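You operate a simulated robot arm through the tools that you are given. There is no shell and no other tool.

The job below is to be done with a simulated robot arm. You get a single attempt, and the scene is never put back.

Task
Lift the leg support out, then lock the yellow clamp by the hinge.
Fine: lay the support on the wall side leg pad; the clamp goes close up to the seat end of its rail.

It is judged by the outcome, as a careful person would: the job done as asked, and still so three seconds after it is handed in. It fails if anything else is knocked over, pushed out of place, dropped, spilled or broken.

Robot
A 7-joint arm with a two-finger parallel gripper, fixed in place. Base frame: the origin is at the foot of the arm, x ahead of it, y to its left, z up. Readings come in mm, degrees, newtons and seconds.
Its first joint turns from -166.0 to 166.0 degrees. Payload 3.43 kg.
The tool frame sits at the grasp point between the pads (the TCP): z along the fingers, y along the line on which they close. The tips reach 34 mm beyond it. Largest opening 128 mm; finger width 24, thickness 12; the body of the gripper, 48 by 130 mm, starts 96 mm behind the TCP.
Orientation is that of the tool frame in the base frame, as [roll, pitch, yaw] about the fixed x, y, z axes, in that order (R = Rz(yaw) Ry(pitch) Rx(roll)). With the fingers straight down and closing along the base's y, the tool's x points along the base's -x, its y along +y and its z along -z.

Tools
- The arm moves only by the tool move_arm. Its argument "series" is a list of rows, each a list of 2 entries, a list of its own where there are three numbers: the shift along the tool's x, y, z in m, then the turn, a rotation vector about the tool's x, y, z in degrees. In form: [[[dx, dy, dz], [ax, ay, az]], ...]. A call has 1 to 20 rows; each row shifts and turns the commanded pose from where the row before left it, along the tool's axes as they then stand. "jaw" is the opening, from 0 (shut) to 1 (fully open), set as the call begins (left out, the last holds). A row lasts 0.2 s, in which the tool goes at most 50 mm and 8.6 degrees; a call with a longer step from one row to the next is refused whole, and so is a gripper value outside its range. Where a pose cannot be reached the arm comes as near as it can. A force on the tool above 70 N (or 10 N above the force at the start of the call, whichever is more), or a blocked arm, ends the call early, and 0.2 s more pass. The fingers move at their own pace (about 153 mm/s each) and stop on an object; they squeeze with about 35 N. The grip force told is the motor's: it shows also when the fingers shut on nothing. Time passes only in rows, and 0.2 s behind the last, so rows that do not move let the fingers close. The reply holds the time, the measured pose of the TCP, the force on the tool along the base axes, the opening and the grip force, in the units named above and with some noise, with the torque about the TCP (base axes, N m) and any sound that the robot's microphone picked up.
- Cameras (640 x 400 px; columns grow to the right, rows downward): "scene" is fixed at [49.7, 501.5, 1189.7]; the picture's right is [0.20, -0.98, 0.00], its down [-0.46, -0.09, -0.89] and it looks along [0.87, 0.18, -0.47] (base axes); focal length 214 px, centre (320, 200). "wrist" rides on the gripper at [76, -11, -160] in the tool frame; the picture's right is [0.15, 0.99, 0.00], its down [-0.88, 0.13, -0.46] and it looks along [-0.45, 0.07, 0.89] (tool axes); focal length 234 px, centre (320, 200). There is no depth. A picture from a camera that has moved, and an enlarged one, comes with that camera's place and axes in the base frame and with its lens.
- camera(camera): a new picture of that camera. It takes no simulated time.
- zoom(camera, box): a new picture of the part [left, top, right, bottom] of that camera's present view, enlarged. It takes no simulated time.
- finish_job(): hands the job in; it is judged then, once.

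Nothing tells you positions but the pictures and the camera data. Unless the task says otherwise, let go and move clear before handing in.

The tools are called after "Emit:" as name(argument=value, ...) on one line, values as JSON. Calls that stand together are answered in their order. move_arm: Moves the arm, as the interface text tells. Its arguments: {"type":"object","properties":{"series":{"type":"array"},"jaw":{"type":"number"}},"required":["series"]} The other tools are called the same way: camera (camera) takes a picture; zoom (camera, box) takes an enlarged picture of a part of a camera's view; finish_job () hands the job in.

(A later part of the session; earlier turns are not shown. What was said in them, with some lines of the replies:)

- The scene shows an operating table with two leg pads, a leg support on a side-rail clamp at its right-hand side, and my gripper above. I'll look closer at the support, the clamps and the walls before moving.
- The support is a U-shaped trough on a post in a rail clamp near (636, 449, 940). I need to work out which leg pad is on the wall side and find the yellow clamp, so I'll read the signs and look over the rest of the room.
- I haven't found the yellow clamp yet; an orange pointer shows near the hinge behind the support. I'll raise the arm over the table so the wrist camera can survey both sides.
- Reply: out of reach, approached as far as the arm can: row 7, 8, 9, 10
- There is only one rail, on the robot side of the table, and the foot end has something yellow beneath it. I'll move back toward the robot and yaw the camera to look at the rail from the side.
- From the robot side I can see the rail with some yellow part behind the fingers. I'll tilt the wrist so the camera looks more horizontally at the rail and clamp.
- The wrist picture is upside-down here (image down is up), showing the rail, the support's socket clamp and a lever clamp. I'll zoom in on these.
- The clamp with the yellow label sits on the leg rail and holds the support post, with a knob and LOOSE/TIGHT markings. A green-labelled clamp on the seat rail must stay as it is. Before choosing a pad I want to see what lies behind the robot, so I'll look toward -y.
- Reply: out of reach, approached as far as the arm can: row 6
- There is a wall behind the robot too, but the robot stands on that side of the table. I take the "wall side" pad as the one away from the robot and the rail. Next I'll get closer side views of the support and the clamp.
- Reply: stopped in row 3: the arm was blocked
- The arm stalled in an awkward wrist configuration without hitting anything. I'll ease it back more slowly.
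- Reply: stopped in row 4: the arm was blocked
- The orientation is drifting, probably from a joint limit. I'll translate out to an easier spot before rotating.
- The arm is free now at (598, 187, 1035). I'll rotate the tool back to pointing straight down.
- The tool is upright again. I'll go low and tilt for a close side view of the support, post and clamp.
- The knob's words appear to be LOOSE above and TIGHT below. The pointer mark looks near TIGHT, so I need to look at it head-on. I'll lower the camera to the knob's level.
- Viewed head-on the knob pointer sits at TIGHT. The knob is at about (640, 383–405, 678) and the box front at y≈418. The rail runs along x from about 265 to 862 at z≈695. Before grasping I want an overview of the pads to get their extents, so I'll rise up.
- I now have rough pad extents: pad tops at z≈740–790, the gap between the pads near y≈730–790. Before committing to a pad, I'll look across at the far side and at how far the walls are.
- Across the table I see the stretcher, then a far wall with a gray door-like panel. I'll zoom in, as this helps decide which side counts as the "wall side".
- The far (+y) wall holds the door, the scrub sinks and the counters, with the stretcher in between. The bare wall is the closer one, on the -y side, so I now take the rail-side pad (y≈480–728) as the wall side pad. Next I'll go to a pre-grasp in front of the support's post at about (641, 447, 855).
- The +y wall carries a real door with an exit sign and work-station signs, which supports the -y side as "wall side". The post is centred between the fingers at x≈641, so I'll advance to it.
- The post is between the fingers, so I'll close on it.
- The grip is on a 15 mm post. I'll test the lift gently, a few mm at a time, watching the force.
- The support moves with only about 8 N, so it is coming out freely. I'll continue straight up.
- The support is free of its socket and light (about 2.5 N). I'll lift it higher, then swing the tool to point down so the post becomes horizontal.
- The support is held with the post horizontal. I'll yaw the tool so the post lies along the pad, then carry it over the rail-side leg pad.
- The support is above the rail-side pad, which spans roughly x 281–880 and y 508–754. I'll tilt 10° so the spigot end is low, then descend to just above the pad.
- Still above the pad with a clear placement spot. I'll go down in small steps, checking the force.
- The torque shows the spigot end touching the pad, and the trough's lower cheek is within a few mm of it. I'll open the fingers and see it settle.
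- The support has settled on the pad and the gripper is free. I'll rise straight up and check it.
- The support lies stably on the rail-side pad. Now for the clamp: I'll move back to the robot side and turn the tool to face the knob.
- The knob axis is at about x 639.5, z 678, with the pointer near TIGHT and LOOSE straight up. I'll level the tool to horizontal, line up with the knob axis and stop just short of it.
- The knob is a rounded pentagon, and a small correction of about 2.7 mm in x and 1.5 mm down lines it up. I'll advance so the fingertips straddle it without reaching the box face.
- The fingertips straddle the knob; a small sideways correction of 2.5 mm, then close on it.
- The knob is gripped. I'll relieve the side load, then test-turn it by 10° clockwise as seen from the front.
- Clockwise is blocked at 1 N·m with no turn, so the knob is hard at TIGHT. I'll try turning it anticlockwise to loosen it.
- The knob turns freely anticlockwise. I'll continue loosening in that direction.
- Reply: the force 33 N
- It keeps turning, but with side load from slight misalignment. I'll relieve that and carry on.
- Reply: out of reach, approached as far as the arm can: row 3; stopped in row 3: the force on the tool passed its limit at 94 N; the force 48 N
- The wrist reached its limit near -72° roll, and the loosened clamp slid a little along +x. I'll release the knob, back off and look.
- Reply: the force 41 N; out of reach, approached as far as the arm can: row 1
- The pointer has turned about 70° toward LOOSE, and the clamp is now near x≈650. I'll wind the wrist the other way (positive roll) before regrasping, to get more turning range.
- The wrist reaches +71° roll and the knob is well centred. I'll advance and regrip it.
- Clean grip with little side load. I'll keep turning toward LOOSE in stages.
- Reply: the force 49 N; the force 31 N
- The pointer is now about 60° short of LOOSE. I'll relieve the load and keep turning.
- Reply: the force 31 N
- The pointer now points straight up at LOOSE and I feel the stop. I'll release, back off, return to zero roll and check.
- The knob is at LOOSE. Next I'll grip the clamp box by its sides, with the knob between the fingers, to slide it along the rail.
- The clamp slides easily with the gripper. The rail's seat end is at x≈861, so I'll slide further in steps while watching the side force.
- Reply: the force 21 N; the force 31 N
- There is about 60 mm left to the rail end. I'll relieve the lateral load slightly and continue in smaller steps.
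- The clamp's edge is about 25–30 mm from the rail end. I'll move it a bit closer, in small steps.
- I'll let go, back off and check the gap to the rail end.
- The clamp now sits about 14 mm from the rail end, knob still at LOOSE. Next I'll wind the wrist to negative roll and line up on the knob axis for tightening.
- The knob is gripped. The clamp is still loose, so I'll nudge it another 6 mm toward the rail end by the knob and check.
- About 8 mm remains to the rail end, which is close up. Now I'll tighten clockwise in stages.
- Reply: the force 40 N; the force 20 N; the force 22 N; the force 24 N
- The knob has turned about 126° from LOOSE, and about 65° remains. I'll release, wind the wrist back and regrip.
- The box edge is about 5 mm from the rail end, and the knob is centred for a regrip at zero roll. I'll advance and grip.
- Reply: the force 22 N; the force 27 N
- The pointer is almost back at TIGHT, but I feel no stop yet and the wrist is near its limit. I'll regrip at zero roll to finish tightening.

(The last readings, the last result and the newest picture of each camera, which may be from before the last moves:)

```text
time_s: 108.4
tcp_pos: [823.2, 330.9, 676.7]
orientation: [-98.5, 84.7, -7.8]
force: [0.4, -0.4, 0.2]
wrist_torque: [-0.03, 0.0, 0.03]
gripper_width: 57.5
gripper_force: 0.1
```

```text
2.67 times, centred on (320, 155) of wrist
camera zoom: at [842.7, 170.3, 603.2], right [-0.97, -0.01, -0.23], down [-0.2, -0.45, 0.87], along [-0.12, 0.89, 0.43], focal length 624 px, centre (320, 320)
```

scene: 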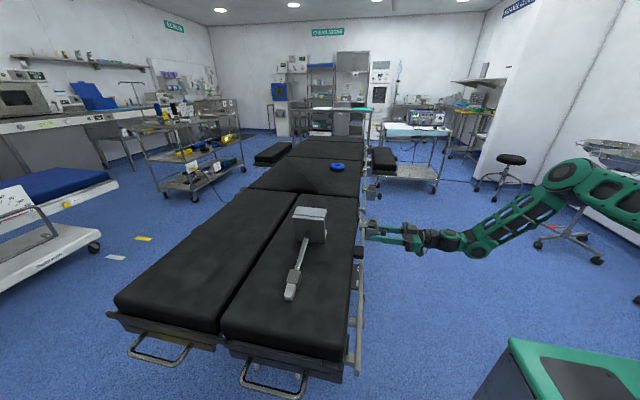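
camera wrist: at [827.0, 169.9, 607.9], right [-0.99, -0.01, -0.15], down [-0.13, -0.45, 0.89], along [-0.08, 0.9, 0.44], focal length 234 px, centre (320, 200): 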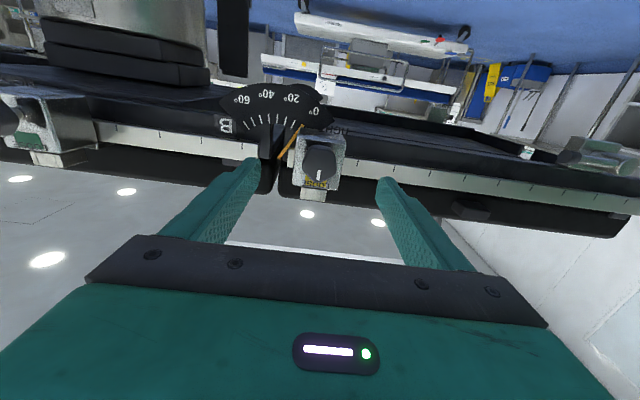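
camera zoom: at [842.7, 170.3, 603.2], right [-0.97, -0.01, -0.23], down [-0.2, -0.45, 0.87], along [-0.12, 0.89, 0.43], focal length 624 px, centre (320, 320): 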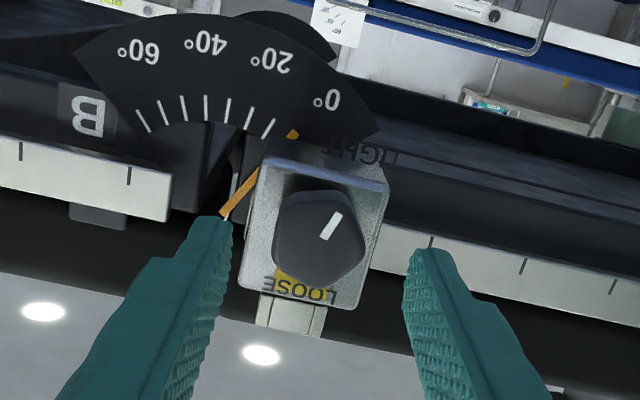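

Emit:
move_arm(series=[[[0, 0, 0.012], [0, 0, 0]], [[0, 0, 0.012], [0, 0, 0]], [[0, 0, 0.012], [0, 0, 0]], [[0, -0.0008, 0.008], [0, 0, 0]], [[0, 0, 0], [0, 0, 0]]])

Emit:
move_arm(series=[[[0, 0, 0], [0, 0, 0]], [[0, 0, 0], [0, 0, 0]], [[0, 0, 0], [0, 0, 0]]], jaw=0)

Emit:
move_arm(series=[[[0, 0, 0], [0, 0, 5]], [[0, 0, 0], [0, 0, 5]], [[0, 0, 0], [0, 0, 0]]])

Emit:
zoom(camera="wrist", box=[260, 100, 400, 240])

```text
time_s: 109.6
tcp_pos: [823.2, 375.4, 675.6]
orientation: [-98.7, 84.8, -8.2]
force: [-0.7, 1.0, 0.5]
wrist_torque: [-0.02, 0.02, 0.03]
gripper_width: 57.8
gripper_force: 0.1
```

```text
time_s: 110.4
tcp_pos: [823.1, 375.4, 676.1]
orientation: [-98.7, 84.9, -7.9]
force: [-0.2, 1.4, -1.1]
wrist_torque: [0.08, 0.11, -0.62]
gripper_width: 34.0
gripper_force: 44.9
```

```text
time_s: 111.2
tcp_pos: [823.1, 374.7, 676.2]
orientation: [98.5, 84.9, -170.8]
force: [-0.7, 7.7, 1.6]
wrist_torque: [0.27, -0.32, -0.48]
gripper_width: 33.5
gripper_force: 45.4
```

```text
2.86 times, centred on (330, 170) of wrist
camera zoom: at [829.0, 214.9, 600.4], right [-1.0, -0.01, -0.06], down [-0.05, -0.44, 0.89], along [-0.04, 0.9, 0.44], focal length 669 px, centre (291, 286)
```

zoom: 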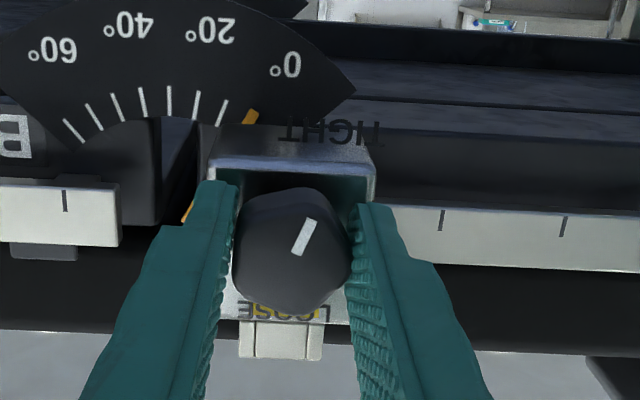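

Emit:
move_arm(series=[[[0, 0, 0], [0, 0, 5]], [[0, 0, 0], [0, 0, 5]], [[0, 0, 0], [0, 0, 0]]])

Emit:
zoom(camera="wrist", box=[260, 100, 400, 240])

```text
time_s: 112.0
tcp_pos: [822.3, 374.6, 673.6]
orientation: [93.0, 74.9, -176.3]
force: [-8.2, 2.8, -0.3]
wrist_torque: [0.09, -0.85, -0.22]
gripper_width: 34.2
gripper_force: 44.9
```

```text
2.86 times, centred on (330, 170) of wrist
camera zoom: at [815.3, 214.4, 600.3], right [-0.99, -0.01, 0.12], down [0.11, -0.44, 0.89], along [0.04, 0.9, 0.44], focal length 669 px, centre (291, 286)
```

zoom: 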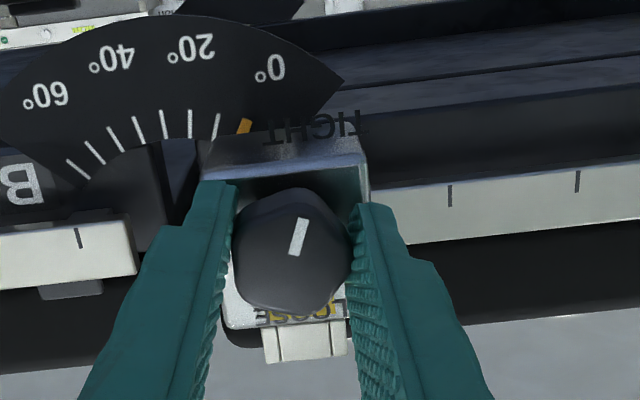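

The knob stopped at about 0.85 N·m with the pointer on TIGHT. I'll check the lock with a very small sideways tug.

Emit:
move_arm(series=[[[0, 0, 0], [0, 0, -5]], [[0, 0, 0], [0, 0, -5]], [[0, 0.002, 0], [0, 0, 0]], [[0, 0, 0], [0, 0, 0]]])

Emit:
move_arm(series=[[[0, -0.002, 0], [0, 0, 0]], [[0, 0, 0], [0, 0, 0]]])

Emit:
zoom(camera="wrist", box=[260, 100, 400, 240])

```text
time_s: 113.0
tcp_pos: [822.5, 374.4, 675.7]
orientation: [100.5, 85.0, -169.0]
force: [9.2, 20.2, -11.5]
wrist_torque: [-1.51, -0.06, -0.58]
gripper_width: 34.2
gripper_force: 44.7
```

```text
time_s: 113.6
tcp_pos: [823.6, 375.1, 675.7]
orientation: [99.1, 84.9, -170.2]
force: [-8.9, 4.5, -10.6]
wrist_torque: [-0.06, -0.14, -0.29]
gripper_width: 34.0
gripper_force: 45.2
```

```text
2.86 times, centred on (330, 170) of wrist
camera zoom: at [829.3, 214.5, 600.3], right [-1.0, -0.02, -0.06], down [-0.05, -0.44, 0.89], along [-0.04, 0.9, 0.44], focal length 669 px, centre (291, 286)
```

zoom: 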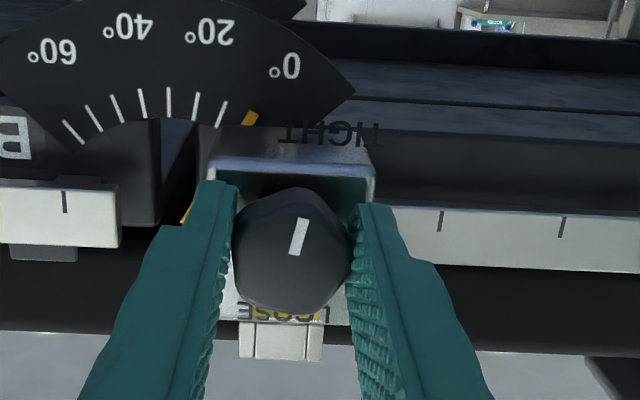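

The small tug met resistance like a locked clamp, but backing off turned the knob slightly. I'll tighten it again to the stop and release there.

Emit:
move_arm(series=[[[0, 0, 0], [0, 0, 5]], [[0, 0, 0], [0, 0, 5]], [[0, 0, 0], [0, 0, 4]], [[0, 0, 0], [0, 0, 0]]])

Emit:
zoom(camera="wrist", box=[260, 100, 400, 240])

Emit:
move_arm(series=[[[0, 0, 0], [0, 0, 0]], [[0, 0, 0], [0, 0, 0]]], jaw=0.5)

Emit:
move_arm(series=[[[0, 0, -0.015], [0, 0, 0]], [[0, 0, -0.03], [0, 0, 0]], [[0, 0, -0.03], [0, 0, -8]], [[0, 0, 0], [0, 0, -8]], [[0, 0, 0], [0, 0, 0]]])

Emit:
camera(camera="wrist")

Emit:
zoom(camera="wrist", box=[230, 80, 410, 230])

Emit:
zoom(camera="scene", box=[350, 170, 410, 230])

```text
time_s: 114.6
tcp_pos: [822.0, 374.4, 676.8]
orientation: [92.4, 70.8, -177.0]
force: [-29.6, -18.4, -3.7]
wrist_torque: [0.21, -0.71, 0.16]
gripper_width: 34.1
gripper_force: 45.2
```

```text
2.86 times, centred on (330, 170) of wrist
camera zoom: at [810.2, 214.7, 601.9], right [-0.98, -0.01, 0.18], down [0.17, -0.44, 0.88], along [0.07, 0.9, 0.44], focal length 669 px, centre (291, 286)
```

zoom: 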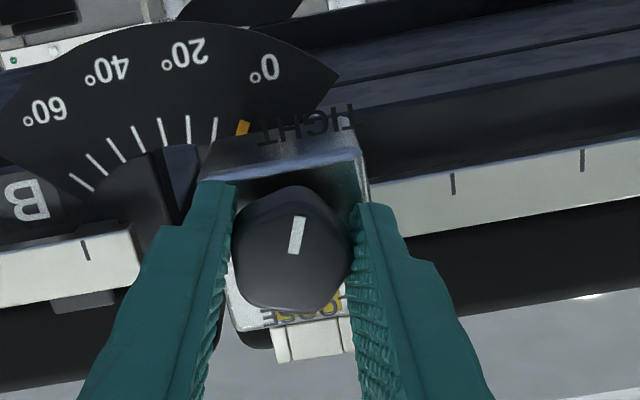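

```text
time_s: 115.2
tcp_pos: [824.8, 374.4, 676.3]
orientation: [92.3, 71.1, -177.2]
force: [0.2, 0.5, -0.5]
wrist_torque: [0.04, -0.02, 0.0]
gripper_width: 63.9
gripper_force: 0.0
```

```text
time_s: 116.4
tcp_pos: [821.9, 299.2, 677.8]
orientation: [104.8, 86.9, -164.5]
force: [0.3, -0.1, -0.1]
wrist_torque: [0.01, 0.05, -0.02]
gripper_width: 64.1
gripper_force: 0.0
```

```text
taken
camera wrist: at [830.8, 139.3, 602.7], right [-1.0, -0.01, -0.1], down [-0.08, -0.44, 0.89], along [-0.05, 0.9, 0.44], focal length 234 px, centre (320, 200)
```

wrist: 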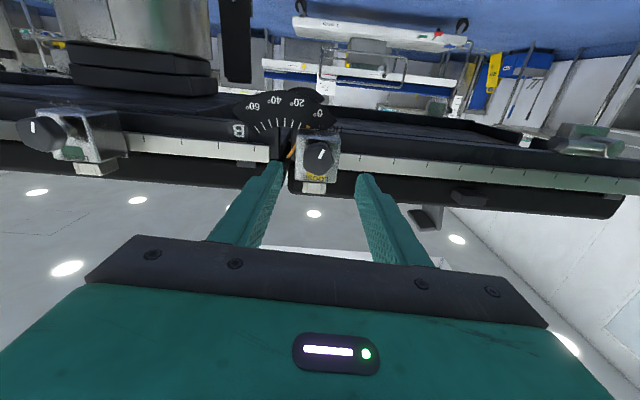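

```text
2.67 times, centred on (320, 155) of wrist
camera zoom: at [830.8, 139.3, 602.7], right [-1.0, -0.01, -0.1], down [-0.08, -0.44, 0.89], along [-0.05, 0.9, 0.44], focal length 624 px, centre (320, 320)
```

zoom: 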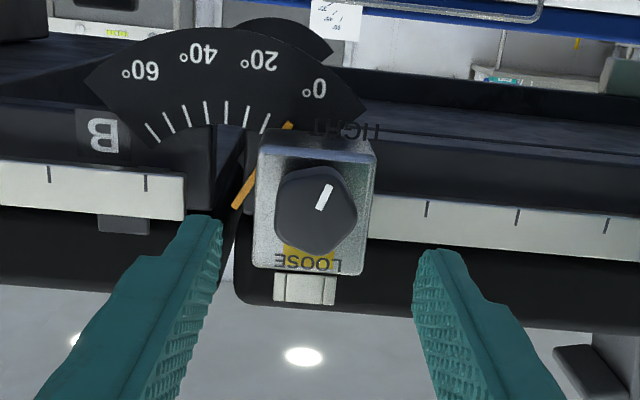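

```text
6.67 times, centred on (380, 200) of scene
camera zoom: at [49.7, 501.5, 1189.7], right [0.2, -0.98, 0.0], down [-0.46, -0.09, -0.89], along [0.87, 0.18, -0.47], focal length 1430 px, centre (-80, 200)
```

zoom: 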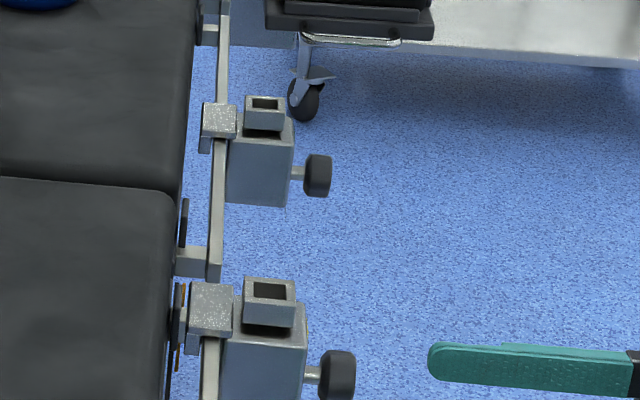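

The knob reads TIGHT and the clamp sits at the seat end. To verify the clamp is still fully on its rail, I'll view it from the +x side.

Emit:
move_arm(series=[[[0, 0, 0], [0, 0, -8]], [[0, 0, 0], [0, 0, -8]], [[0, 0, 0], [0, 0, -8]], [[0, 0, 0], [0, 0, -8]], [[0, 0, 0], [0, 0, -8]], [[0, 0, 0], [0, 0, -8]], [[0, 0, 0], [0, 0, -8]], [[0, 0, 0], [0, 0, 0]]])

Emit:
zoom(camera="wrist", box=[240, 80, 400, 220])

```text
time_s: 118.2
tcp_pos: [824.6, 299.2, 676.3]
orientation: [-90.9, 36.7, 0.1]
force: [-0.9, 0.2, -0.1]
wrist_torque: [0.01, 0.02, 0.01]
gripper_width: 63.9
gripper_force: 0.0
```

```text
2.86 times, centred on (320, 150) of wrist
camera zoom: at [893.2, 140.2, 643.1], right [-0.48, -0.02, -0.88], down [-0.78, -0.46, 0.43], along [-0.41, 0.89, 0.2], focal length 669 px, centre (320, 343)
```

zoom: 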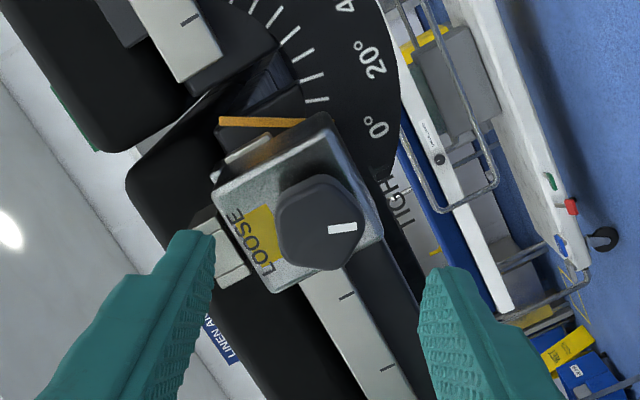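

The rail still protrudes a few mm beyond the clamp, so it is fully on the rail, close to the end, and tight. I'll move the arm clear and take final views.

Emit:
move_arm(series=[[[0, 0, -0.03], [0, 0, 8]], [[0, 0, -0.03], [0, 0, 8]], [[0, 0, -0.03], [0, 0, 8]], [[0, 0, -0.02], [0, 0, 8]], [[0, 0, 0], [0, 0, 8]], [[0, 0, 0], [0, 0, 8]], [[0, 0, 0], [0, 0, 6]], [[-0.04, 0.01, 0], [0, 0, 0]], [[-0.04, 0.01, 0], [0, 0, 0]], [[-0.04, 0.01, 0], [0, 0, 0]], [[-0.04, 0.01, 0], [0, 0, 0]], [[-0.04, 0.01, 0], [0, 0, 0]], [[-0.04, 0.01, 0], [0, 0, 0]], [[-0.04, 0.01, 0], [0, 0, 0]]])

Emit:
camera(camera="scene")

Emit:
zoom(camera="scene", box=[200, 160, 420, 390])

Emit:
camera(camera="wrist")

```text
time_s: 121.2
tcp_pos: [761.4, 193.2, 959.3]
orientation: [126.4, 88.7, -142.9]
force: [-0.6, -0.4, 0.3]
wrist_torque: [0.02, 0.03, 0.04]
gripper_width: 63.9
gripper_force: 0.1
```

```text
taken
```

scene: 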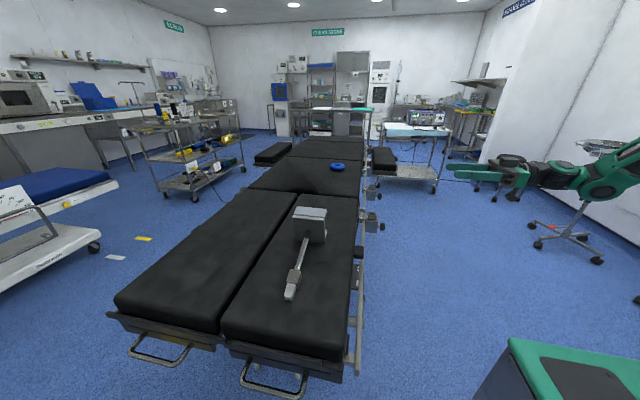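

```text
1.74 times, centred on (310, 275) of scene
camera zoom: at [49.7, 501.5, 1189.7], right [0.2, -0.98, 0.0], down [-0.46, -0.09, -0.89], along [0.87, 0.18, -0.47], focal length 373 px, centre (337, 70)
```

zoom: 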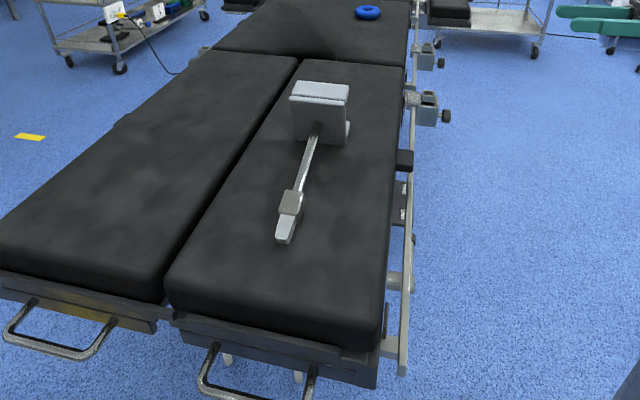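

```text
taken
camera wrist: at [772.4, 32.6, 884.8], right [-0.99, -0.01, -0.13], down [-0.11, -0.45, 0.89], along [-0.07, 0.9, 0.44], focal length 234 px, centre (320, 200)
```

wrist: 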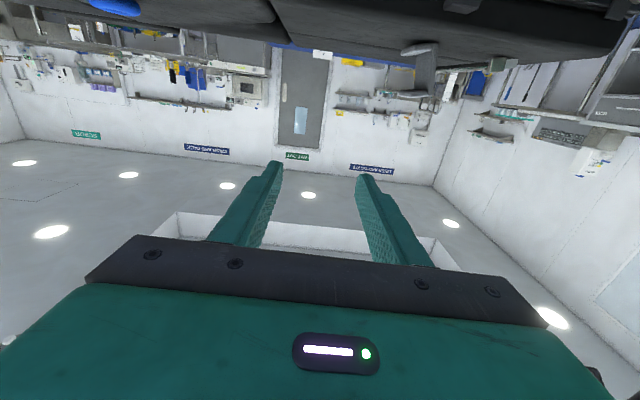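

The support lies steady on the rail-side leg pad, which I took as the wall side because it faces the nearer bare wall and the opposite side faces the door. The yellow clamp is at the seat end of its rail with its knob on TIGHT. The green clamp and everything else look untouched and the arm is clear, so I'm handing the job in.

Emit:
finish_job()

```text
The job is handed in.
```

The leg support is out and lying on the rail-side leg pad. The yellow clamp is locked near the hinge, and I've handed the job in. The main uncertainty is whether I chose the right leg pad.

- **Support:** It came out of its socket freely and now lies on its side on the pad. It stayed still after I let go.
- **Pad choice:** There is a wall on both sides of the table, so "wall side" was not clear-cut. I chose the pad next to the rail and the robot, because the bare wall on that side is closer. The other side faces the door and the stretcher. If you meant the pad away from the robot, the support is on the wrong one.
- **Clamp:** I loosened the knob, slid the clamp along its rail and tightened it again. It sits about 5–8 mm from the seat end, still fully on the rail. The knob is turned to its stop at TIGHT, and the clamp held against a small sideways pull.
- **Excess force:** While I was loosening the knob, the wrist reached its limit and the force briefly went to 94 N. The clamp slid about 10 mm along the rail, and I saw no damage.

Nothing else looks moved or knocked over in the final pictures, including the green clamp and the blue ring. The gripper is open and clear of the table.
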